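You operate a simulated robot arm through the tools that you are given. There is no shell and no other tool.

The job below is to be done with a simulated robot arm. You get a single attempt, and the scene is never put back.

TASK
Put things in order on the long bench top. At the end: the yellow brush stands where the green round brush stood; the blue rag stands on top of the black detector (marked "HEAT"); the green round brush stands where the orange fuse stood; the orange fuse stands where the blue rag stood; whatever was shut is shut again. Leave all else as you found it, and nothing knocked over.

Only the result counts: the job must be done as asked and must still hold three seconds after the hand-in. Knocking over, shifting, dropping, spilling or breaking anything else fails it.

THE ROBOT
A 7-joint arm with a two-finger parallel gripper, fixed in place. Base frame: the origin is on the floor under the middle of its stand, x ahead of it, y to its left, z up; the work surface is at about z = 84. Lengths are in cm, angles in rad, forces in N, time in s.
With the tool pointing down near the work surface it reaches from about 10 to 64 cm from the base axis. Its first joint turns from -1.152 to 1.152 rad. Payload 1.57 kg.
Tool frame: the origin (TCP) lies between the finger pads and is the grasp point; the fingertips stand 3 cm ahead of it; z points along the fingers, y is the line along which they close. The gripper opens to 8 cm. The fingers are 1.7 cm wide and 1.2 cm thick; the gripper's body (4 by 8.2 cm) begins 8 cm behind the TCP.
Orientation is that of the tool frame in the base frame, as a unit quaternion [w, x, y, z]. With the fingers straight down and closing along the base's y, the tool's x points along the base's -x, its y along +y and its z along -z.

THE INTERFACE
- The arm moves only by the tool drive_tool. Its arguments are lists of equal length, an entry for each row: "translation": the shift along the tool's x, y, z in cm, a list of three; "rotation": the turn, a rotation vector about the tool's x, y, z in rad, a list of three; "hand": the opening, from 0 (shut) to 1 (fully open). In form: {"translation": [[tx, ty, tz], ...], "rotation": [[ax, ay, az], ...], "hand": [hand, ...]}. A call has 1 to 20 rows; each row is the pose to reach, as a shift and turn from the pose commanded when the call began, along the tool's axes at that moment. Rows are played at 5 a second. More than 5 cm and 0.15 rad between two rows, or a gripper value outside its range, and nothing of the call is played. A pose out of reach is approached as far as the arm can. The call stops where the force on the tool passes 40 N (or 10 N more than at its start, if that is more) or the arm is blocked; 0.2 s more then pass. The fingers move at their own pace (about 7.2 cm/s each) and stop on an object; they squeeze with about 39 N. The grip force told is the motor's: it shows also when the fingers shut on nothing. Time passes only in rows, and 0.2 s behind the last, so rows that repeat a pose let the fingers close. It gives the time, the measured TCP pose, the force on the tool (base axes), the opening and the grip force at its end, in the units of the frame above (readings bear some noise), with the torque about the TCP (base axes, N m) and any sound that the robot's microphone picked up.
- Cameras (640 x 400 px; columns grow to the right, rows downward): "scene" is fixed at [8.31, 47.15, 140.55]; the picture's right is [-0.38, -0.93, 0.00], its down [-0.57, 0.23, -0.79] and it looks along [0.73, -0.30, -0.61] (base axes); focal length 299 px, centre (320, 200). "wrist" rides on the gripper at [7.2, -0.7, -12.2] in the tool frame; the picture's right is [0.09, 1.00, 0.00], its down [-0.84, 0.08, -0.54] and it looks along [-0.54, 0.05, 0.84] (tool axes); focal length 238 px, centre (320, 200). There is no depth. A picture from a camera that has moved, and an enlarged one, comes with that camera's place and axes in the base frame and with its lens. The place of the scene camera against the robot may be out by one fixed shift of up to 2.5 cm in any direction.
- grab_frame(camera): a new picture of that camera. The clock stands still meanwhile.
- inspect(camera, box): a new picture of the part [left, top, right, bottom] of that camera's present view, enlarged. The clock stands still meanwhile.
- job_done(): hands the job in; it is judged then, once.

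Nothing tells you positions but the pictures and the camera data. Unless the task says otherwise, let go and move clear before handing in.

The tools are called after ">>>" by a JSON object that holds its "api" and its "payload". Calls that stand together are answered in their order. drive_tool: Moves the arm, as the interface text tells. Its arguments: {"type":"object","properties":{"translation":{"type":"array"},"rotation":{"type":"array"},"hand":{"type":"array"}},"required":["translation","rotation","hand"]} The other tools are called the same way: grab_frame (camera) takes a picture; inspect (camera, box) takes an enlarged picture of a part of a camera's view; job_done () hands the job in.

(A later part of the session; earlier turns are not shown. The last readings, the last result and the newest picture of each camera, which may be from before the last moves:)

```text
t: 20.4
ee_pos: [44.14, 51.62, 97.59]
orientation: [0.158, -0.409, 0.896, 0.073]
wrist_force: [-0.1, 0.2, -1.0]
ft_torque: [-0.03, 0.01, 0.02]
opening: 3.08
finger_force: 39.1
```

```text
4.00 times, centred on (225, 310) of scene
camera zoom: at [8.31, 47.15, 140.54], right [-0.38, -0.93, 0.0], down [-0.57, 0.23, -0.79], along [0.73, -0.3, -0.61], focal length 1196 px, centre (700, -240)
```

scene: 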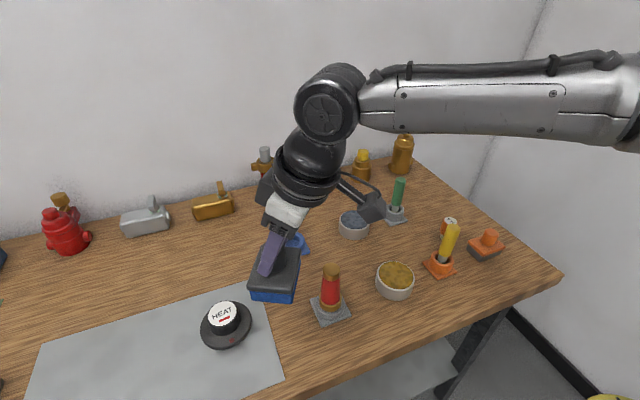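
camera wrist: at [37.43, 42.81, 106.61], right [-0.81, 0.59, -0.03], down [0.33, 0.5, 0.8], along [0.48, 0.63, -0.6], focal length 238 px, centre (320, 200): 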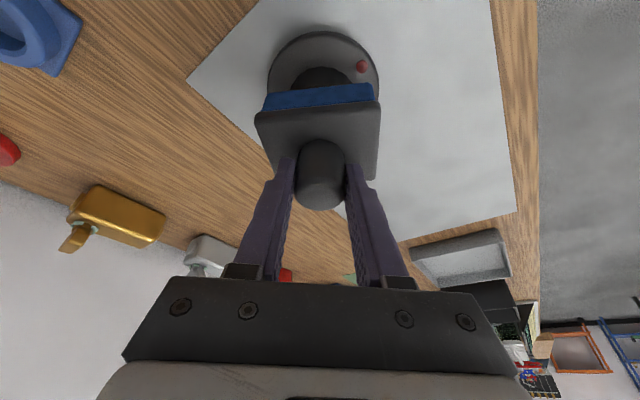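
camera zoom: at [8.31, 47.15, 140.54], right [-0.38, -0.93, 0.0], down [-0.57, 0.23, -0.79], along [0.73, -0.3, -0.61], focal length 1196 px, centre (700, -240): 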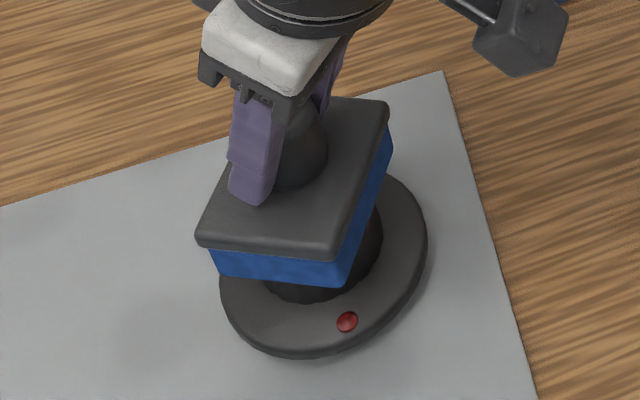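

It looks well aligned from both cameras. I'll lower in small steps, watching the force for contact.

>>> {"api": "drive_tool", "payload": {"translation": [[0.05, 0, 0.14], [0.1, 0, 0.28], [0.14, 0, 0.38]], "rotation": [[0, 0, 0], [0, 0, 0], [0, 0, 0]], "hand": [0, 0, 0]}}

>>> {"api": "drive_tool", "payload": {"translation": [[0.035, 0, 0.094], [0.07, 0, 0.188], [0.07, 0, 0.188]], "rotation": [[0, 0, 0], [0, 0, 0], [0, 0, 0]], "hand": [0, 0, 0]}}

```text
t: 21.2
ee_pos: [43.97, 51.68, 97.2]
orientation: [0.158, -0.409, 0.896, 0.073]
wrist_force: [-0.2, 0.7, -0.7]
ft_torque: [0.01, 0.0, 0.02]
opening: 3.12
finger_force: 39.4
```

```text
t: 22.0
ee_pos: [44.03, 51.7, 97.14]
orientation: [0.159, -0.409, 0.896, 0.073]
wrist_force: [-1.1, -0.9, 3.6]
ft_torque: [-0.12, 0.08, 0.01]
opening: 3.08
finger_force: 39.4
```

Contact is made (force up by about 5 N). I'll open the fingers now, staying put, and look.

>>> {"api": "drive_tool", "payload": {"translation": [[0, 0, 0], [0, 0, 0], [0, 0, 0], [0, 0, 0]], "rotation": [[0, 0, 0], [0, 0, 0], [0, 0, 0], [0, 0, 0]], "hand": [0.42, 0.5, 0.6, 0.7]}}

>>> {"api": "grab_frame", "payload": {"camera": "wrist"}}

>>> {"api": "inspect", "payload": {"camera": "scene", "box": [185, 260, 265, 360]}}

```text
t: 23.0
ee_pos: [43.95, 51.55, 97.09]
orientation: [0.159, -0.409, 0.895, 0.073]
wrist_force: [0.2, -0.3, 0.3]
ft_torque: [-0.05, -0.03, 0.02]
opening: 5.61
finger_force: 0.0
```

```text
taken
camera wrist: at [37.39, 42.79, 106.07], right [-0.81, 0.59, -0.03], down [0.33, 0.5, 0.8], along [0.48, 0.63, -0.6], focal length 238 px, centre (320, 200)
```

wrist: 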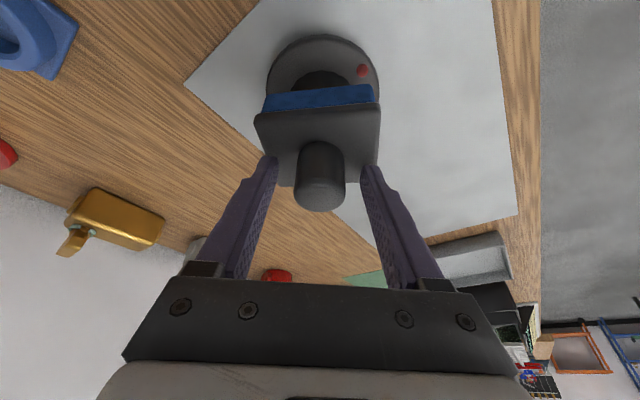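

```text
4.00 times, centred on (225, 310) of scene
camera zoom: at [8.31, 47.15, 140.55], right [-0.38, -0.93, 0.0], down [-0.57, 0.23, -0.79], along [0.73, -0.3, -0.61], focal length 1196 px, centre (700, -240)
```

zoom: 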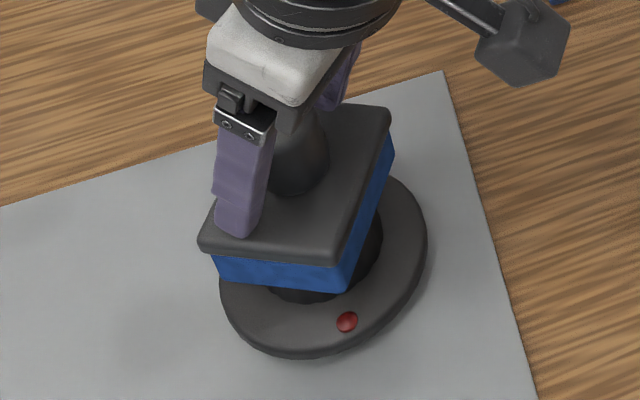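

The rag settled level on the detector. I'll rise clear and pull inward, then check it.

>>> {"api": "drive_tool", "payload": {"translation": [[-0.686, 0, -1.878], [-1.544, 0, -4.226], [-0.866, 0, -8.198], [0.922, 0, -12.044], [3.992, 0, -15.294]], "rotation": [[0, 0, 0], [0, 0, 0], [0, 0, 0], [0, 0, 0], [0, 0, 0]], "hand": [0.75, 0.85, 1, 1, 1]}}

>>> {"api": "grab_frame", "payload": {"camera": "wrist"}}

>>> {"api": "inspect", "payload": {"camera": "scene", "box": [185, 260, 265, 360]}}

```text
t: 24.2
ee_pos: [38.33, 44.58, 109.72]
orientation: [0.158, -0.409, 0.896, 0.072]
wrist_force: [0.1, 0.0, 0.6]
ft_torque: [0.02, 0.01, -0.01]
opening: 7.97
finger_force: 0.0
```

```text
taken
camera wrist: at [31.63, 35.83, 118.76], right [-0.81, 0.59, -0.03], down [0.34, 0.51, 0.8], along [0.48, 0.63, -0.61], focal length 238 px, centre (320, 200)
```

wrist: 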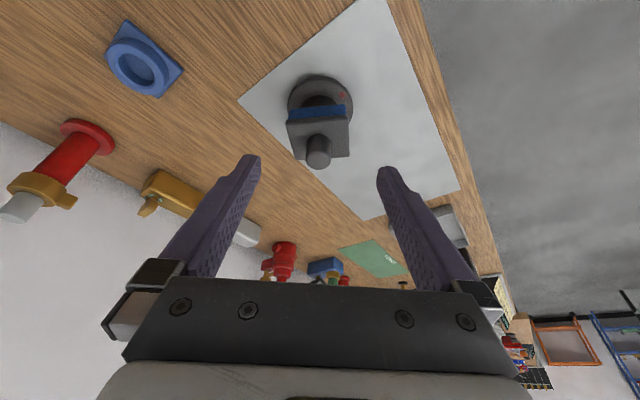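

```text
4.00 times, centred on (225, 310) of scene
camera zoom: at [8.31, 47.15, 140.55], right [-0.38, -0.93, 0.0], down [-0.57, 0.23, -0.79], along [0.73, -0.3, -0.61], focal length 1196 px, centre (700, -240)
```

zoom: 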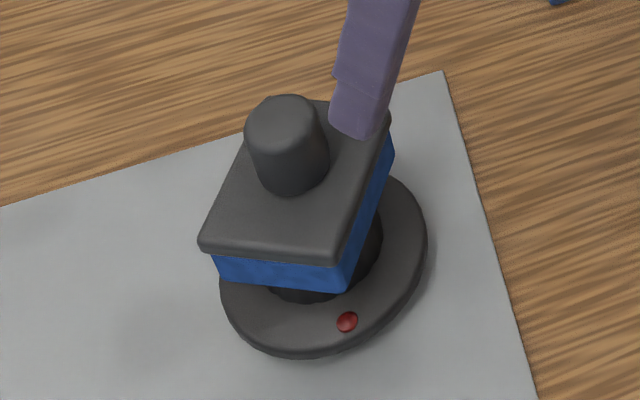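

The rag stands well on the detector. Next is the orange fuse: I'll swing back to the right at height, turning the tool square to the base.

>>> {"api": "drive_tool", "payload": {"translation": [[2.19, -3.07, -1.072], [4.38, -6.14, -2.144], [6.57, -9.21, -3.217], [8.76, -12.28, -4.289], [10.95, -15.35, -5.361], [13.14, -18.42, -6.433], [15.33, -21.49, -7.506], [17.52, -24.56, -8.578], [19.71, -27.63, -9.65]], "rotation": [[0.0327, 0, 0.0896], [0.0655, 0, 0.1792], [0.0982, 0, 0.2689], [0.1309, 0, 0.3585], [0.1637, 0, 0.4481], [0.1964, 0, 0.5377], [0.2291, 0, 0.6274], [0.2619, 0, 0.717], [0.2946, 0, 0.8066]], "hand": [1, 1, 1, 1, 1, 1, 1, 1, 1]}}

```text
t: 26.2
ee_pos: [44.92, 10.18, 112.71]
orientation: [0.174, 0.002, 0.985, 0.0]
wrist_force: [0.0, -0.7, -0.3]
ft_torque: [0.03, 0.02, -0.01]
opening: 8.01
finger_force: 0.1
```

Now untilting the tool and moving to a viewing spot just short of the fuse.

>>> {"api": "drive_tool", "payload": {"translation": [[0.33, -4.05, 0.6], [0.65, -8.1, 1.2], [0.98, -12.15, 1.8], [1.3, -16.2, 2.4]], "rotation": [[0, 0.0875, 0], [0, 0.175, 0], [0, 0.2625, 0], [0, 0.35, 0]], "hand": [1, 1, 1, 1]}}

>>> {"api": "grab_frame", "payload": {"camera": "wrist"}}

>>> {"api": "inspect", "payload": {"camera": "wrist", "box": [250, 40, 430, 200]}}

```text
t: 27.2
ee_pos: [44.33, -5.91, 109.62]
orientation: [-0.001, 0.0, 1.0, 0.0]
wrist_force: [0.0, -0.4, -0.2]
ft_torque: [0.01, -0.03, -0.01]
opening: 8.02
finger_force: 0.1
```

```text
taken
camera wrist: at [37.19, -6.69, 121.88], right [-0.09, 1.0, 0.0], down [0.84, 0.08, 0.54], along [0.54, 0.05, -0.84], focal length 238 px, centre (320, 200)
```

wrist: 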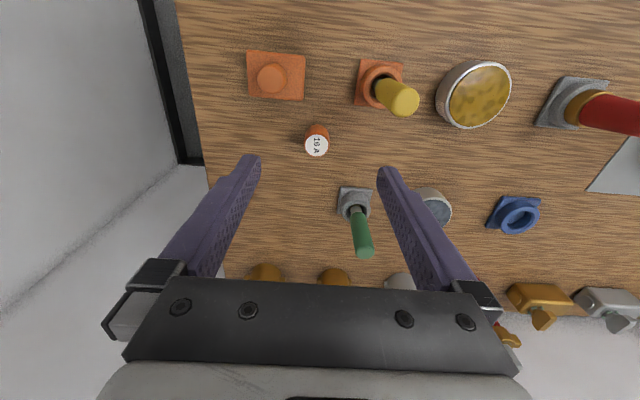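

```text
2.50 times, centred on (340, 120) of wrist
camera zoom: at [37.19, -6.69, 121.88], right [-0.09, 1.0, 0.0], down [0.84, 0.08, 0.54], along [0.54, 0.05, -0.84], focal length 596 px, centre (270, 400)
```

zoom: 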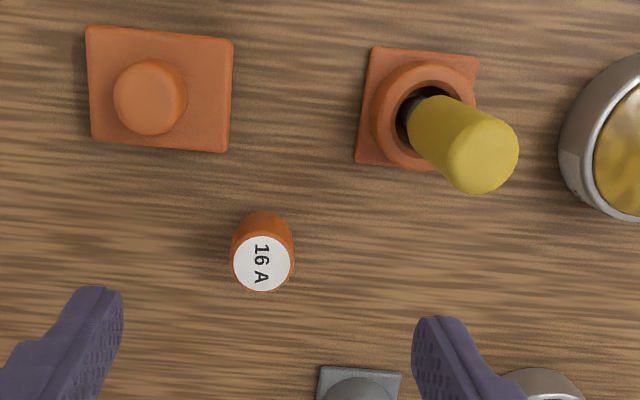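

The fuse is at (48.4,-6.1) with its top at z≈91. I'll come down above it and check.

>>> {"api": "drive_tool", "payload": {"translation": [[-1.36, -0.06, 4.2], [-2.72, -0.13, 8.4], [-4.07, -0.19, 12.6]], "rotation": [[0, 0, 0], [0, 0, 0], [0, 0, 0]], "hand": [1, 1, 1]}}

>>> {"api": "grab_frame", "payload": {"camera": "wrist"}}

>>> {"api": "inspect", "payload": {"camera": "scene", "box": [400, 160, 500, 280]}}

```text
t: 28.0
ee_pos: [48.46, -6.0, 96.97]
orientation: [0.0, 0.001, 1.0, 0.0]
wrist_force: [-0.3, -0.2, 0.3]
ft_torque: [0.0, 0.01, 0.02]
opening: 8.0
finger_force: 0.2
```

```text
taken
camera wrist: at [41.26, -6.79, 109.23], right [-0.09, 1.0, 0.0], down [0.84, 0.08, 0.54], along [0.54, 0.05, -0.84], focal length 238 px, centre (320, 200)
```

wrist: 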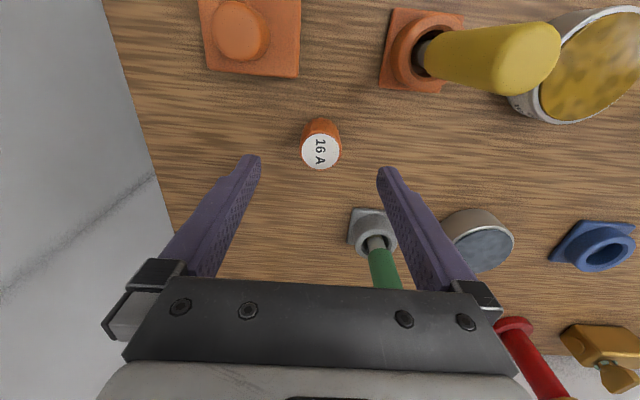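

```text
3.33 times, centred on (450, 220) of scene
camera zoom: at [8.31, 47.15, 140.55], right [-0.38, -0.93, 0.0], down [-0.57, 0.23, -0.79], along [0.73, -0.3, -0.61], focal length 996 px, centre (-113, 133)
```

zoom: 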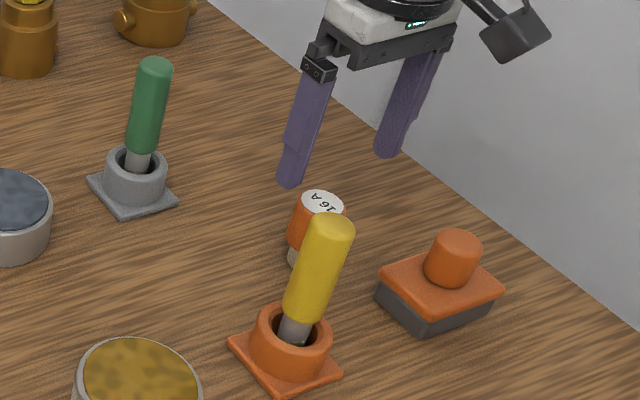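

Well centred on the fuse. Lowering around it and closing.

>>> {"api": "drive_tool", "payload": {"translation": [[0.05, -0.03, 2.5], [0.1, -0.05, 5.0], [0.1, -0.08, 7.4]], "rotation": [[0, 0, 0], [0, 0, 0], [0, 0, 0]], "hand": [1, 1, 1]}}

>>> {"api": "grab_frame", "payload": {"camera": "wrist"}}

>>> {"api": "inspect", "payload": {"camera": "scene", "box": [400, 170, 500, 280]}}

```text
t: 28.8
ee_pos: [48.25, -6.27, 89.63]
orientation: [0.0, 0.0, 1.0, 0.0]
wrist_force: [0.5, -0.2, 0.8]
ft_torque: [0.01, -0.02, 0.01]
opening: 8.04
finger_force: 0.0
```

```text
taken
camera wrist: at [41.03, -6.98, 101.75], right [-0.09, 1.0, 0.0], down [0.84, 0.08, 0.54], along [0.54, 0.05, -0.84], focal length 238 px, centre (320, 200)
```

wrist: 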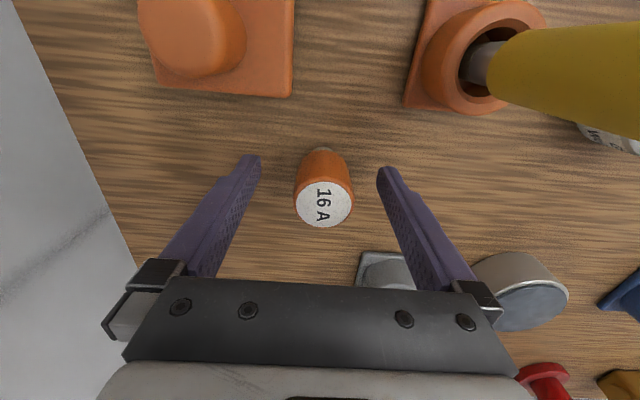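

```text
3.64 times, centred on (450, 225) of scene
camera zoom: at [8.31, 47.15, 140.55], right [-0.38, -0.93, 0.0], down [-0.57, 0.23, -0.79], along [0.73, -0.3, -0.61], focal length 1087 px, centre (-153, 109)
```

zoom: 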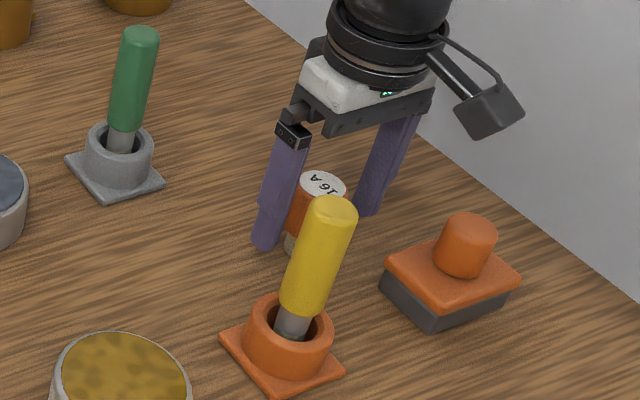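

The fuse is between the pads. Closing and lifting slightly.

>>> {"api": "drive_tool", "payload": {"translation": [[0, 0, 0], [0, 0, 0], [0, 0, 0], [0, 0, 0]], "rotation": [[0, 0, 0], [0, 0, 0], [0, 0, 0], [0, 0, 0]], "hand": [0, 0, 0, 0]}}

>>> {"api": "inspect", "payload": {"camera": "scene", "box": [410, 190, 490, 270]}}

```text
t: 29.8
ee_pos: [48.18, -6.16, 89.51]
orientation: [0.0, 0.001, 1.0, 0.0]
wrist_force: [0.2, 0.8, -0.2]
ft_torque: [0.0, -0.01, 0.01]
opening: 3.45
finger_force: 39.0
```

```text
5.00 times, centred on (450, 230) of scene
camera zoom: at [8.31, 47.15, 140.55], right [-0.38, -0.93, 0.0], down [-0.57, 0.23, -0.79], along [0.73, -0.3, -0.61], focal length 1495 px, centre (-330, 50)
```

zoom: 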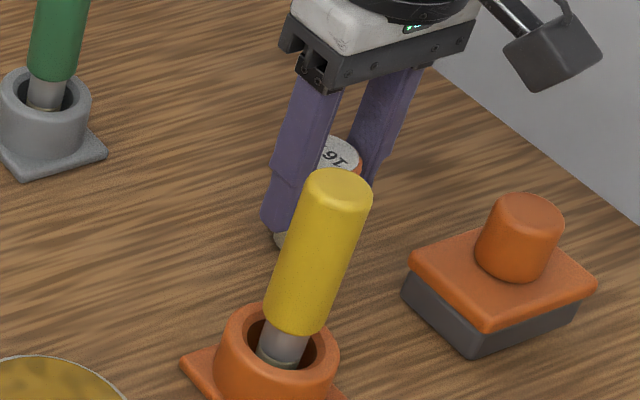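

Fuse gripped at 3.45 cm. Lifting straight up, then moving over the rag's old spot (61.15,-13.1).

>>> {"api": "drive_tool", "payload": {"translation": [[0, 0, -1.5], [0, 0, -4.5], [0, 0, -7.5]], "rotation": [[0, 0, 0], [0, 0, 0], [0, 0, 0]], "hand": [0, 0, 0]}}

>>> {"api": "inspect", "payload": {"camera": "scene", "box": [400, 160, 500, 280]}}

>>> {"api": "grab_frame", "payload": {"camera": "wrist"}}

```text
t: 30.6
ee_pos: [48.41, -6.27, 97.11]
orientation: [0.0, 0.001, 1.0, -0.001]
wrist_force: [0.0, 0.0, -1.1]
ft_torque: [0.02, 0.0, 0.0]
opening: 3.45
finger_force: 39.0
```

```text
3.33 times, centred on (450, 220) of scene
camera zoom: at [8.31, 47.15, 140.55], right [-0.38, -0.93, 0.0], down [-0.57, 0.23, -0.79], along [0.73, -0.3, -0.61], focal length 996 px, centre (-113, 133)
```

zoom: 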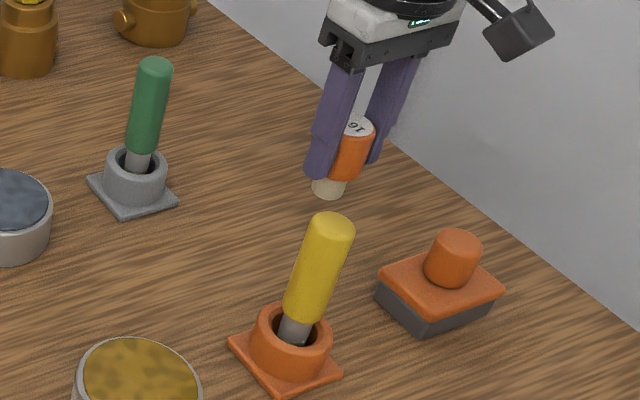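

```text
taken
camera wrist: at [41.22, -6.96, 109.35], right [-0.09, 1.0, 0.0], down [0.84, 0.08, 0.54], along [0.54, 0.05, -0.84], focal length 238 px, centre (320, 200)
```

wrist: 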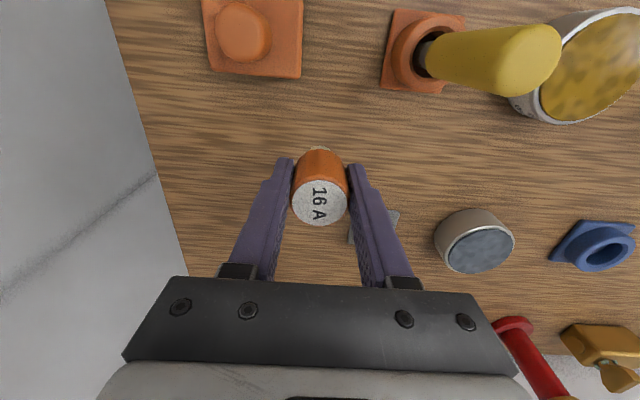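

The fuse is held upright. Moving it over the rag's old place.

>>> {"api": "drive_tool", "payload": {"translation": [[-3.2, -1.725, 0.3], [-6.4, -3.45, 0.8], [-9.6, -5.175, 1.6], [-12.8, -6.9, 2.6]], "rotation": [[0, 0, 0], [0, 0, 0], [0, 0, 0], [0, 0, 0]], "hand": [0, 0, 0, 0]}}

>>> {"api": "grab_frame", "payload": {"camera": "wrist"}}

>>> {"api": "inspect", "payload": {"camera": "scene", "box": [390, 130, 490, 240]}}

```text
t: 31.6
ee_pos: [61.08, -13.12, 94.82]
orientation: [0.0, 0.001, 1.0, 0.0]
wrist_force: [0.4, -0.6, -0.3]
ft_torque: [-0.02, -0.01, 0.0]
opening: 3.44
finger_force: 38.7
```

```text
taken
camera wrist: at [53.85, -13.93, 106.84], right [-0.09, 1.0, 0.0], down [0.84, 0.08, 0.54], along [0.54, 0.05, -0.84], focal length 238 px, centre (320, 200)
```

wrist: 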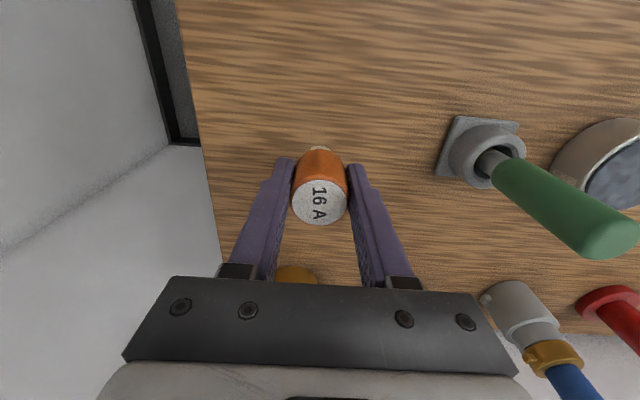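

```text
3.64 times, centred on (440, 185) of scene
camera zoom: at [8.3, 47.15, 140.55], right [-0.38, -0.93, 0.0], down [-0.57, 0.23, -0.79], along [0.73, -0.3, -0.61], focal length 1087 px, centre (-116, 254)
```

zoom: 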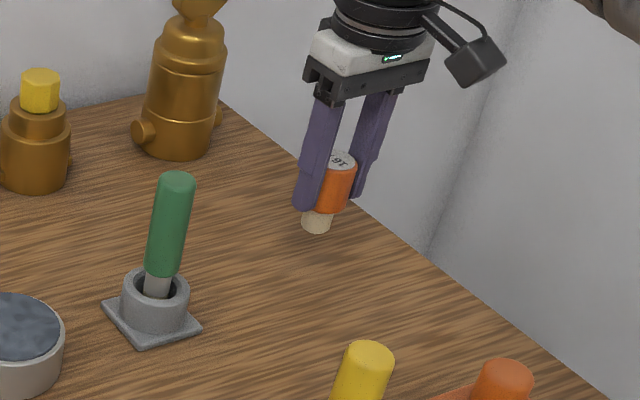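

The fuse is over the spot, upright. Lowering to just above the bench, then in small steps to contact.

>>> {"api": "drive_tool", "payload": {"translation": [[0, 0, 1.6], [0, 0, 3.2], [0, 0, 4.6]], "rotation": [[0, 0, 0], [0, 0, 0], [0, 0, 0]], "hand": [0, 0, 0]}}

>>> {"api": "drive_tool", "payload": {"translation": [[0, 0, 0.1], [0, 0, 0.2], [0, 0, 0.2]], "rotation": [[0, 0, 0], [0, 0, 0], [0, 0, 0]], "hand": [0, 0, 0]}}

```text
t: 32.4
ee_pos: [61.01, -13.15, 89.84]
orientation: [0.0, 0.001, 1.0, 0.0]
wrist_force: [-0.6, 0.3, 0.1]
ft_torque: [0.0, 0.02, -0.03]
opening: 3.45
finger_force: 39.1
```

```text
t: 33.2
ee_pos: [61.0, -13.17, 89.69]
orientation: [0.001, 0.001, 1.0, -0.001]
wrist_force: [0.4, -0.4, 2.1]
ft_torque: [0.05, -0.05, 0.02]
opening: 3.45
finger_force: 39.1
```

Contact felt. Opening gently to release.

>>> {"api": "drive_tool", "payload": {"translation": [[0, 0, 0.03], [0, 0, 0.03], [0, 0, 0.03], [0, 0, 0.03], [0, 0, 0.03]], "rotation": [[0, 0, 0], [0, 0, 0], [0, 0, 0], [0, 0, 0], [0, 0, 0]], "hand": [0.44, 0.5, 0.6, 0.75, 0.9]}}

>>> {"api": "grab_frame", "payload": {"camera": "wrist"}}

>>> {"api": "inspect", "payload": {"camera": "scene", "box": [390, 140, 490, 250]}}

```text
t: 34.4
ee_pos: [61.02, -13.25, 89.63]
orientation: [0.0, 0.001, 1.0, 0.0]
wrist_force: [0.3, 0.0, 0.5]
ft_torque: [-0.02, 0.01, -0.02]
opening: 7.22
finger_force: 0.0
```

```text
taken
camera wrist: at [53.9, -13.95, 101.91], right [-0.09, 1.0, 0.0], down [0.84, 0.08, 0.54], along [0.54, 0.05, -0.84], focal length 238 px, centre (320, 200)
```

wrist: 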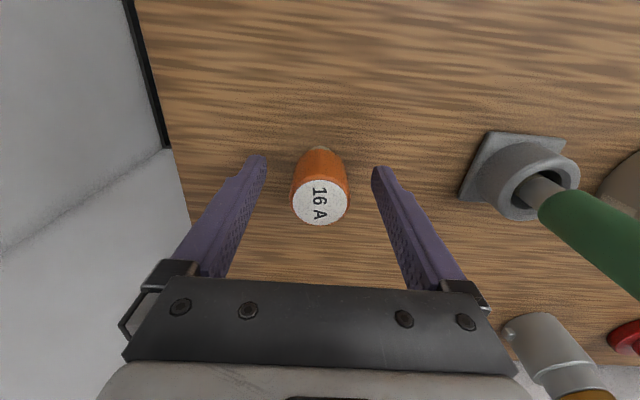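

```text
3.64 times, centred on (440, 195) of scene
camera zoom: at [8.31, 47.15, 140.55], right [-0.38, -0.93, 0.0], down [-0.57, 0.23, -0.79], along [0.73, -0.3, -0.61], focal length 1087 px, centre (-116, 218)
```

zoom: 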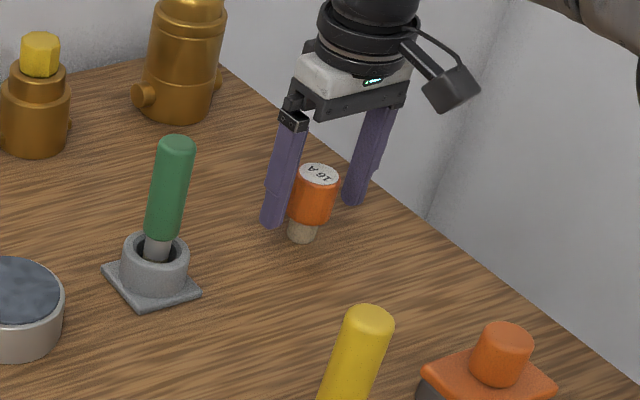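

The fuse stands on the spot. Rising clear and moving to a spot to view the green round brush.

>>> {"api": "drive_tool", "payload": {"translation": [[0, 0, -4], [0, 0, -8], [2.2, 2.6, -11], [4.4, 5.3, -13], [6.6, 8, -15], [8.8, 10.6, -17], [11, 13.2, -18.4]], "rotation": [[0, 0, 0], [0, 0, 0], [0, 0, 0], [0, 0, 0], [0, 0, 0], [0, 0, 0], [0, 0, 0]], "hand": [1, 1, 1, 1, 1, 1, 1]}}

>>> {"api": "grab_frame", "payload": {"camera": "wrist"}}

>>> {"api": "inspect", "payload": {"camera": "wrist", "box": [260, 90, 420, 250]}}

>>> {"api": "inspect", "payload": {"camera": "scene", "box": [370, 160, 470, 250]}}

```text
t: 36.0
ee_pos: [50.04, -0.29, 108.12]
orientation: [0.0, 0.001, 1.0, 0.001]
wrist_force: [0.2, -0.1, -0.9]
ft_torque: [-0.03, 0.0, 0.0]
opening: 8.01
finger_force: 0.0
```

```text
taken
camera wrist: at [42.83, -1.05, 120.27], right [-0.09, 1.0, 0.0], down [0.84, 0.08, 0.54], along [0.54, 0.05, -0.84], focal length 238 px, centre (320, 200)
```

wrist: 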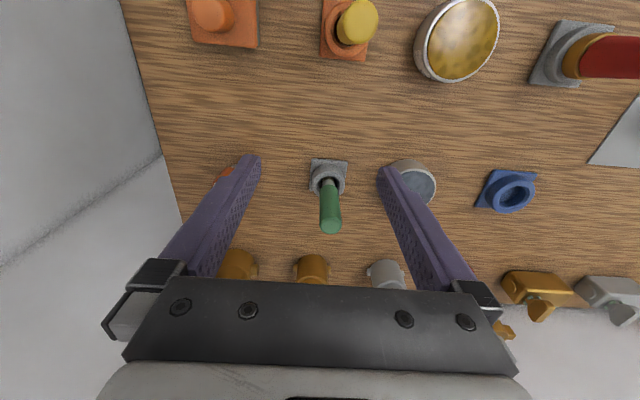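

```text
2.50 times, centred on (340, 170) of wrist
camera zoom: at [42.83, -1.05, 120.27], right [-0.09, 1.0, 0.0], down [0.84, 0.08, 0.54], along [0.54, 0.05, -0.84], focal length 596 px, centre (270, 275)
```

zoom: 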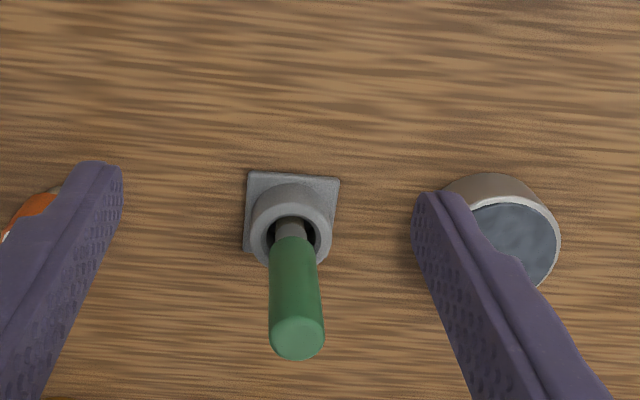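

```text
4.44 times, centred on (420, 205) of scene
camera zoom: at [8.31, 47.14, 140.55], right [-0.38, -0.93, 0.0], down [-0.57, 0.23, -0.79], along [0.73, -0.3, -0.61], focal length 1328 px, centre (-124, 178)
```

zoom: 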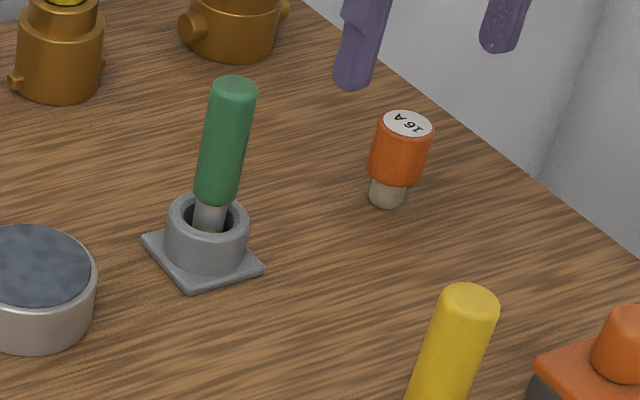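

Now clearer: the green brush is at about (61.0,2.05), its top at z≈96.4. I'll come above it and check the centring.

>>> {"api": "drive_tool", "payload": {"translation": [[-3.65, 0.78, 1.6], [-7.3, 1.56, 3.2], [-10.9, 2.34, 4.8]], "rotation": [[0, 0, 0], [0, 0, 0], [0, 0, 0]], "hand": [1, 1, 1]}}

>>> {"api": "grab_frame", "payload": {"camera": "wrist"}}

>>> {"api": "inspect", "payload": {"camera": "scene", "box": [350, 110, 470, 240]}}

```text
t: 36.8
ee_pos: [60.82, 2.1, 103.24]
orientation: [0.001, 0.001, 1.0, 0.0]
wrist_force: [-1.0, -0.2, 1.3]
ft_torque: [-0.01, 0.0, 0.0]
opening: 7.99
finger_force: 0.1
```

```text
taken
camera wrist: at [53.71, 1.42, 115.51], right [-0.09, 1.0, 0.0], down [0.84, 0.08, 0.54], along [0.54, 0.05, -0.84], focal length 238 px, centre (320, 200)
```

wrist: 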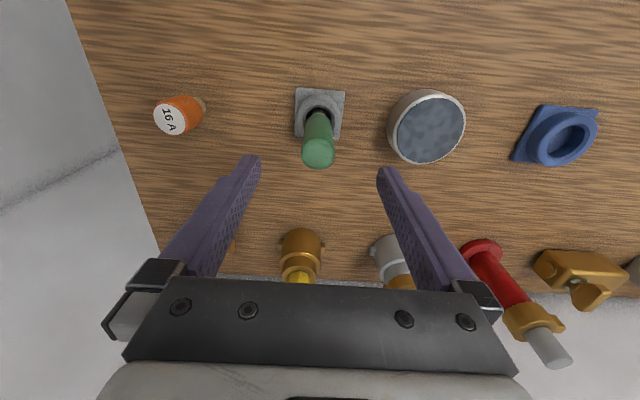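

```text
3.08 times, centred on (410, 175) of scene
camera zoom: at [8.3, 47.15, 140.55], right [-0.38, -0.93, 0.0], down [-0.57, 0.23, -0.79], along [0.73, -0.3, -0.61], focal length 920 px, centre (43, 277)
```

zoom: 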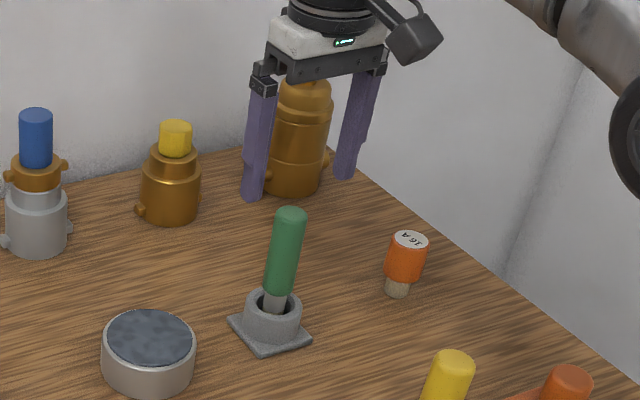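

I'll zoom to check whether the brush leans in its holder and to fix its position.

>>> {"api": "inspect", "payload": {"camera": "wrist", "box": [280, 75, 360, 175]}}

>>> {"api": "inspect", "payload": {"camera": "scene", "box": [370, 165, 420, 232]}}

```text
4.00 times, centred on (320, 125) of wrist
camera zoom: at [53.71, 1.42, 115.51], right [-0.09, 1.0, 0.0], down [0.84, 0.08, 0.54], along [0.54, 0.05, -0.84], focal length 953 px, centre (320, 500)
```

zoom: 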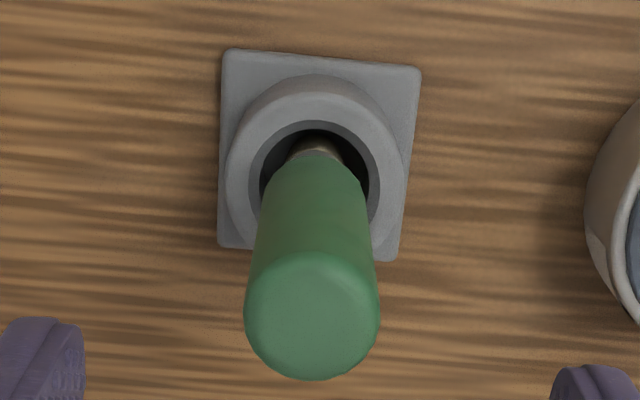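

```text
5.97 times, centred on (395, 198) of scene
camera zoom: at [8.3, 47.15, 140.55], right [-0.38, -0.93, 0.0], down [-0.57, 0.23, -0.79], along [0.73, -0.3, -0.61], focal length 1785 px, centre (-128, 209)
```

zoom: 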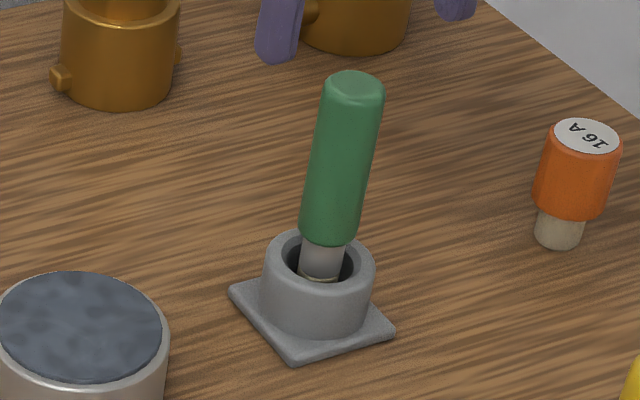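

The brush is upright at (60.97,1.9). Lowering around the handle to z≈92.5.

>>> {"api": "drive_tool", "payload": {"translation": [[0, -0.1, 3.6], [0, -0.15, 7.2], [0, -0.15, 10.75]], "rotation": [[0, 0, 0], [0, 0, 0], [0, 0, 0]], "hand": [1, 1, 1]}}

>>> {"api": "grab_frame", "payload": {"camera": "wrist"}}

>>> {"api": "inspect", "payload": {"camera": "scene", "box": [350, 130, 450, 240]}}

```text
t: 37.6
ee_pos: [60.91, 2.04, 92.5]
orientation: [0.0, 0.001, 1.0, 0.0]
wrist_force: [-0.9, -0.5, -0.5]
ft_torque: [0.01, 0.0, 0.01]
opening: 8.0
finger_force: 0.0
```

```text
taken
camera wrist: at [53.75, 1.15, 104.7], right [-0.09, 1.0, 0.0], down [0.84, 0.08, 0.54], along [0.54, 0.05, -0.84], focal length 238 px, centre (320, 200)
```

wrist: 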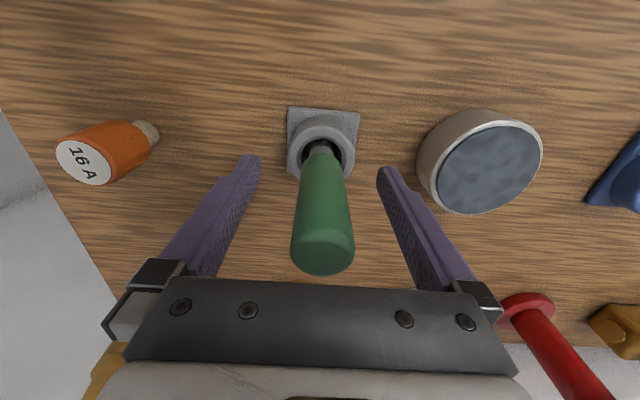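

```text
3.64 times, centred on (400, 185) of scene
camera zoom: at [8.31, 47.15, 140.55], right [-0.38, -0.93, 0.0], down [-0.57, 0.23, -0.79], along [0.73, -0.3, -0.61], focal length 1087 px, centre (29, 254)
```

zoom: 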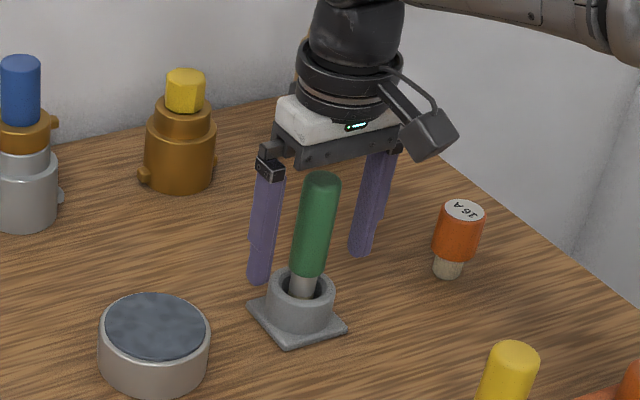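

The handle is centred between the pads. Closing.

>>> {"api": "drive_tool", "payload": {"translation": [[0, 0, 0], [0, 0, 0], [0, 0, 0], [0, 0, 0]], "rotation": [[0, 0, 0], [0, 0, 0], [0, 0, 0], [0, 0, 0]], "hand": [0, 0, 0, 0]}}

>>> {"api": "inspect", "payload": {"camera": "scene", "box": [350, 150, 450, 240]}}

>>> {"api": "grab_frame", "payload": {"camera": "wrist"}}

```text
t: 38.6
ee_pos: [60.87, 1.94, 92.48]
orientation: [0.0, 0.001, 1.0, 0.0]
wrist_force: [0.5, -0.2, -0.3]
ft_torque: [-0.02, 0.01, 0.02]
opening: 2.69
finger_force: 37.9
```

```text
4.44 times, centred on (400, 195) of scene
camera zoom: at [8.31, 47.15, 140.55], right [-0.38, -0.93, 0.0], down [-0.57, 0.23, -0.79], along [0.73, -0.3, -0.61], focal length 1328 px, centre (-36, 222)
```

zoom: 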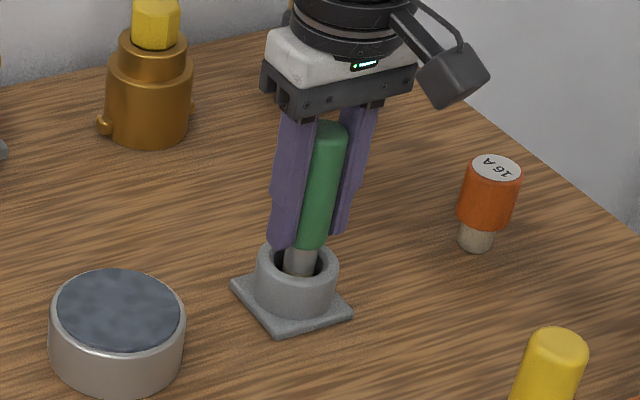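

```text
taken
camera wrist: at [53.75, 1.16, 104.73], right [-0.09, 1.0, 0.0], down [0.84, 0.08, 0.54], along [0.54, 0.05, -0.84], focal length 238 px, centre (320, 200)
```

wrist: 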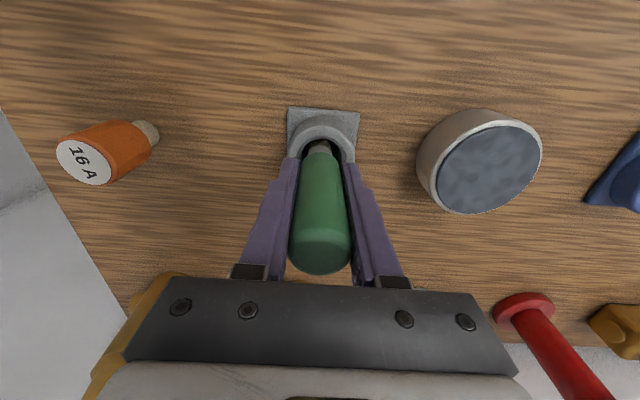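

Gripped at 2.7 cm with no side force. I'll lift slowly and check whether the holder stays on the bench.

>>> {"api": "drive_tool", "payload": {"translation": [[0, 0, -0.5], [0, 0, -1.2], [0, 0, -2]], "rotation": [[0, 0, 0], [0, 0, 0], [0, 0, 0]], "hand": [0, 0, 0]}}

>>> {"api": "inspect", "payload": {"camera": "scene", "box": [350, 150, 450, 240]}}

```text
t: 39.4
ee_pos: [60.93, 1.94, 94.4]
orientation: [0.0, 0.001, 1.0, 0.001]
wrist_force: [0.5, -0.7, -0.1]
ft_torque: [0.01, -0.02, 0.02]
opening: 2.72
finger_force: 37.4
```

```text
4.44 times, centred on (400, 195) of scene
camera zoom: at [8.31, 47.15, 140.55], right [-0.38, -0.93, 0.0], down [-0.57, 0.23, -0.79], along [0.73, -0.3, -0.61], focal length 1328 px, centre (-36, 222)
```

zoom: 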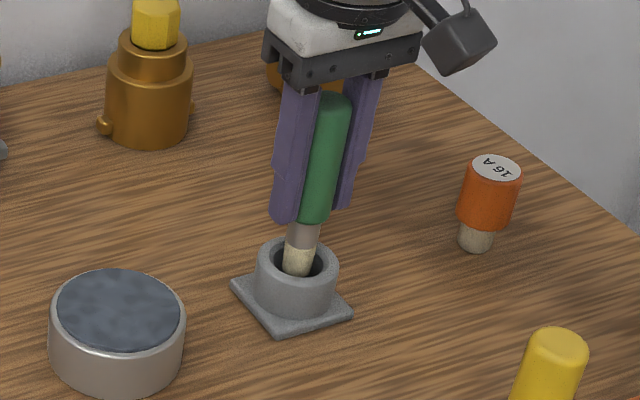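

The holder stays put and the brush slides out. Lifting further to clear it fully.

>>> {"api": "drive_tool", "payload": {"translation": [[0, 0, -2], [0, 0, -4], [0, 0, -6]], "rotation": [[0, 0, 0], [0, 0, 0], [0, 0, 0]], "hand": [0, 0, 0]}}

>>> {"api": "inspect", "payload": {"camera": "scene", "box": [360, 140, 440, 235]}}

>>> {"api": "grab_frame", "payload": {"camera": "wrist"}}

```text
t: 40.2
ee_pos: [61.01, 2.17, 100.41]
orientation: [-0.001, 0.001, 1.0, 0.0]
wrist_force: [0.8, -0.2, -0.6]
ft_torque: [0.01, -0.01, 0.07]
opening: 2.68
finger_force: 36.9
```

```text
4.21 times, centred on (400, 188) of scene
camera zoom: at [8.31, 47.15, 140.55], right [-0.38, -0.93, 0.0], down [-0.57, 0.23, -0.79], along [0.73, -0.3, -0.61], focal length 1259 px, centre (-17, 253)
```

zoom: 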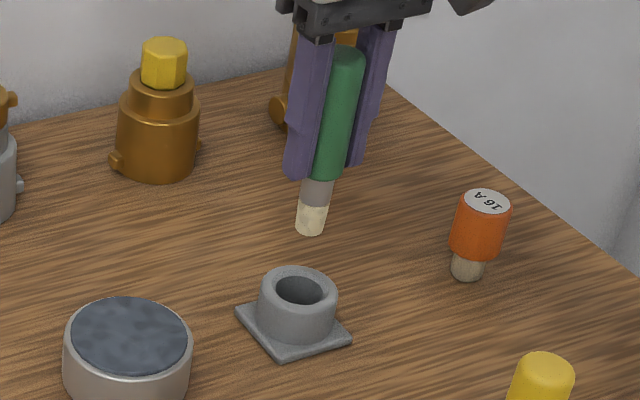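

```text
taken
camera wrist: at [53.83, 1.44, 112.63], right [-0.09, 1.0, 0.0], down [0.84, 0.08, 0.54], along [0.54, 0.05, -0.84], focal length 238 px, centre (320, 200)
```

wrist: 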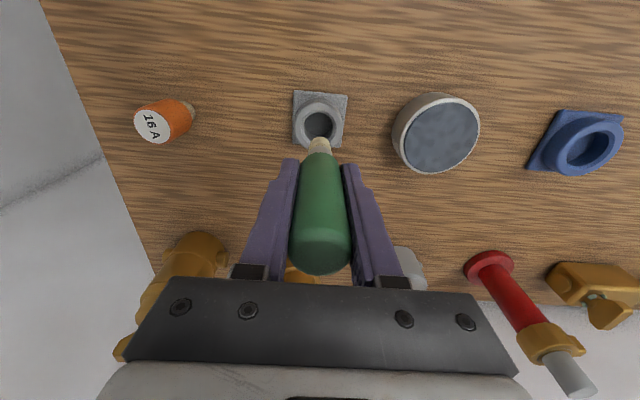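

The brush hangs upright, its flat bristle end visible, and the holder hasn't moved. Carrying it over to the fuse's old place (48.35,-6.1).

>>> {"api": "drive_tool", "payload": {"translation": [[2.5, -1.62, 0], [5.03, -3.24, 0], [7.55, -4.86, 0], [10.06, -6.48, 0], [12.58, -8.1, 0]], "rotation": [[0, 0, 0], [0, 0, 0], [0, 0, 0], [0, 0, 0], [0, 0, 0]], "hand": [0, 0, 0, 0, 0]}}

>>> {"api": "grab_frame", "payload": {"camera": "wrist"}}

>>> {"api": "inspect", "payload": {"camera": "scene", "box": [390, 140, 500, 280]}}

```text
t: 41.4
ee_pos: [48.42, -5.86, 100.43]
orientation: [-0.001, 0.001, 1.0, 0.0]
wrist_force: [-0.7, -0.5, -0.8]
ft_torque: [0.01, -0.04, 0.04]
opening: 2.7
finger_force: 38.1
```

```text
taken
camera wrist: at [41.26, -6.58, 112.7], right [-0.09, 1.0, 0.0], down [0.84, 0.08, 0.54], along [0.54, 0.05, -0.84], focal length 238 px, centre (320, 200)
```

wrist: 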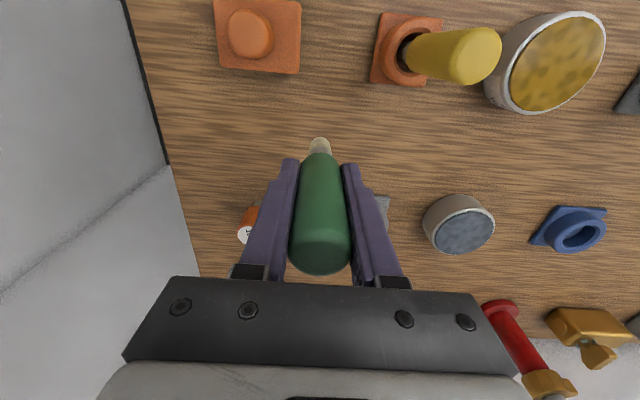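

```text
2.86 times, centred on (445, 210) of scene
camera zoom: at [8.31, 47.15, 140.55], right [-0.38, -0.93, 0.0], down [-0.57, 0.23, -0.79], along [0.73, -0.3, -0.61], focal length 854 px, centre (-37, 171)
```

zoom: 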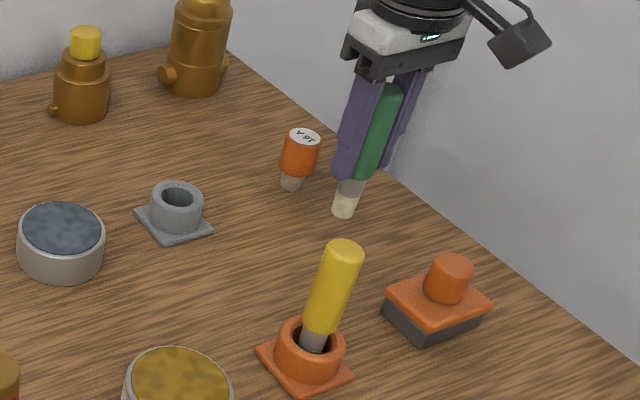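

The brush is over the fuse's old spot, upright. Lowering most of the way with a 0.2 cm sideways correction.

>>> {"api": "drive_tool", "payload": {"translation": [[0.05, -0.1, 2.4], [0.05, -0.2, 4.8], [0.05, -0.2, 6.9]], "rotation": [[0, 0, 0], [0, 0, 0], [0, 0, 0]], "hand": [0, 0, 0]}}

>>> {"api": "inspect", "payload": {"camera": "scene", "box": [410, 170, 490, 270]}}

>>> {"api": "grab_frame", "payload": {"camera": "wrist"}}

```text
t: 42.2
ee_pos: [48.3, -6.09, 93.5]
orientation: [0.0, 0.001, 1.0, 0.0]
wrist_force: [-0.6, -0.5, -1.5]
ft_torque: [-0.05, 0.03, 0.0]
opening: 2.69
finger_force: 37.7
```

```text
4.00 times, centred on (450, 220) of scene
camera zoom: at [8.31, 47.15, 140.55], right [-0.38, -0.93, 0.0], down [-0.57, 0.23, -0.79], along [0.73, -0.3, -0.61], focal length 1196 px, centre (-200, 120)
```

zoom: 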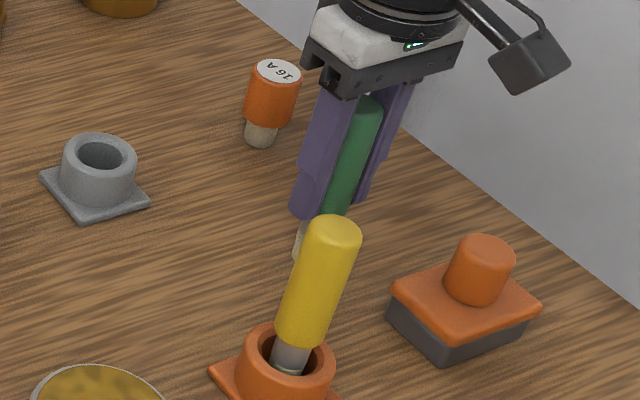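

```text
taken
camera wrist: at [41.14, -6.79, 105.69], right [-0.09, 1.0, 0.0], down [0.84, 0.08, 0.54], along [0.54, 0.05, -0.84], focal length 238 px, centre (320, 200)
```

wrist: 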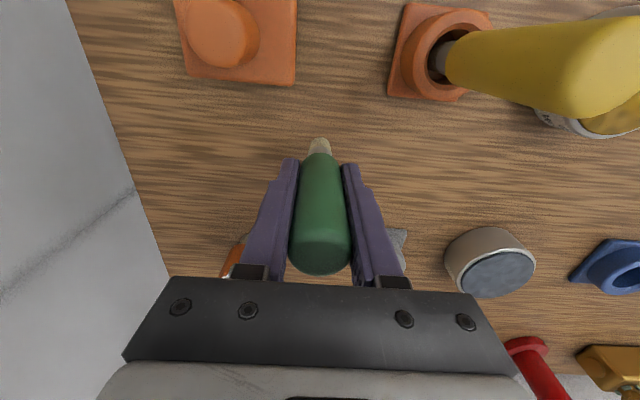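

Near the bench now. Lowering in small steps, watching the force.

>>> {"api": "drive_tool", "payload": {"translation": [[0, 0, 0.15], [0, 0, 0.3], [0, 0, 0.4]], "rotation": [[0, 0, 0], [0, 0, 0], [0, 0, 0]], "hand": [0, 0, 0]}}

>>> {"api": "drive_tool", "payload": {"translation": [[0, 0, 0.1], [0, 0, 0.2], [0, 0, 0.25]], "rotation": [[0, 0, 0], [0, 0, 0], [0, 0, 0]], "hand": [0, 0, 0]}}

```text
t: 43.0
ee_pos: [48.29, -6.08, 93.2]
orientation: [0.0, 0.001, 1.0, 0.0]
wrist_force: [0.0, 0.5, -0.6]
ft_torque: [-0.01, 0.0, 0.01]
opening: 2.71
finger_force: 37.3
```

```text
t: 43.8
ee_pos: [48.36, -6.06, 92.96]
orientation: [0.0, 0.001, 1.0, 0.001]
wrist_force: [0.0, 0.0, -0.3]
ft_torque: [0.0, -0.01, -0.01]
opening: 2.67
finger_force: 37.6
```

>>> {"api": "drive_tool", "payload": {"translation": [[0, 0, 0.1], [0, 0, 0.2], [0, 0, 0.2]], "rotation": [[0, 0, 0], [0, 0, 0], [0, 0, 0]], "hand": [0, 0, 0]}}

>>> {"api": "inspect", "payload": {"camera": "wrist", "box": [280, 110, 360, 180]}}

```text
t: 44.6
ee_pos: [48.32, -6.02, 92.69]
orientation: [0.0, 0.0, 1.0, 0.0]
wrist_force: [1.0, -0.4, -0.2]
ft_torque: [0.02, -0.03, 0.02]
opening: 2.68
finger_force: 37.3
```

```text
5.71 times, centred on (320, 145) of wrist
camera zoom: at [41.15, -6.82, 104.96], right [-0.09, 1.0, 0.0], down [0.84, 0.08, 0.54], along [0.54, 0.05, -0.84], focal length 1362 px, centre (320, 514)
```

zoom: 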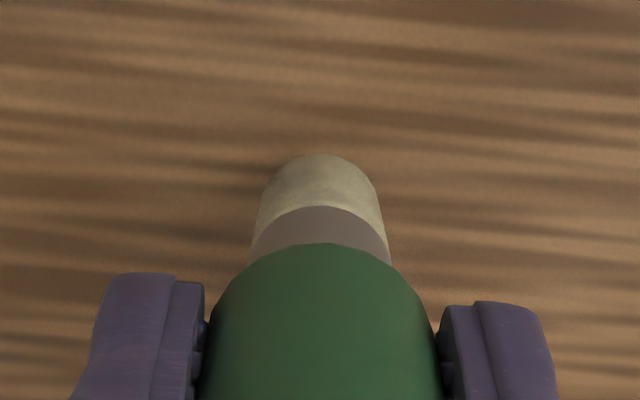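

>>> {"api": "drive_tool", "payload": {"translation": [[0, 0, 0.1], [0, 0, 0.2], [0, 0, 0.2]], "rotation": [[0, 0, 0], [0, 0, 0], [0, 0, 0]], "hand": [0, 0, 0]}}

>>> {"api": "drive_tool", "payload": {"translation": [[0, 0, 0.08], [0, 0, 0.16], [0, 0, 0.16]], "rotation": [[0, 0, 0], [0, 0, 0], [0, 0, 0]], "hand": [0, 0, 0]}}

```text
t: 45.4
ee_pos: [48.33, -6.03, 92.63]
orientation: [0.0, 0.001, 1.0, 0.0]
wrist_force: [0.6, -0.1, 0.2]
ft_torque: [0.01, -0.03, -0.01]
opening: 2.7
finger_force: 37.7
```

```text
t: 46.2
ee_pos: [48.3, -6.18, 92.42]
orientation: [0.0, 0.0, 1.0, 0.001]
wrist_force: [-0.2, 0.0, -1.0]
ft_torque: [-0.01, 0.03, 0.0]
opening: 2.7
finger_force: 37.6
```

>>> {"api": "drive_tool", "payload": {"translation": [[0, 0, 0.08], [0, 0, 0.16], [0, 0, 0.16]], "rotation": [[0, 0, 0], [0, 0, 0], [0, 0, 0]], "hand": [0, 0, 0]}}

>>> {"api": "drive_tool", "payload": {"translation": [[0, 0, 0.08], [0, 0, 0.15], [0, 0, 0.15]], "rotation": [[0, 0, 0], [0, 0, 0], [0, 0, 0]], "hand": [0, 0, 0]}}

```text
t: 47.0
ee_pos: [48.48, -6.22, 92.25]
orientation: [0.001, 0.0, 1.0, 0.0]
wrist_force: [-0.7, 0.7, 0.2]
ft_torque: [-0.03, 0.03, 0.02]
opening: 2.72
finger_force: 37.7
```

```text
t: 47.8
ee_pos: [48.29, -6.0, 92.14]
orientation: [0.0, 0.001, 1.0, -0.001]
wrist_force: [-0.1, 0.2, -0.4]
ft_torque: [-0.04, -0.02, 0.03]
opening: 2.7
finger_force: 37.7
```

>>> {"api": "drive_tool", "payload": {"translation": [[0, 0, 0.07], [0, 0, 0.14], [0, 0, 0.14]], "rotation": [[0, 0, 0], [0, 0, 0], [0, 0, 0]], "hand": [0, 0, 0]}}

>>> {"api": "drive_tool", "payload": {"translation": [[0, 0, 0.07], [0, 0, 0.14], [0, 0, 0.14]], "rotation": [[0, 0, 0], [0, 0, 0], [0, 0, 0]], "hand": [0, 0, 0]}}

```text
t: 48.6
ee_pos: [48.45, -5.98, 92.0]
orientation: [0.0, 0.0, 1.0, 0.0]
wrist_force: [0.1, -0.5, -0.7]
ft_torque: [-0.02, -0.01, -0.01]
opening: 2.71
finger_force: 37.5
```

```text
t: 49.4
ee_pos: [48.39, -6.03, 91.88]
orientation: [0.001, 0.001, 1.0, 0.0]
wrist_force: [0.3, -0.6, 0.5]
ft_torque: [0.0, -0.03, 0.03]
opening: 2.67
finger_force: 37.6
```

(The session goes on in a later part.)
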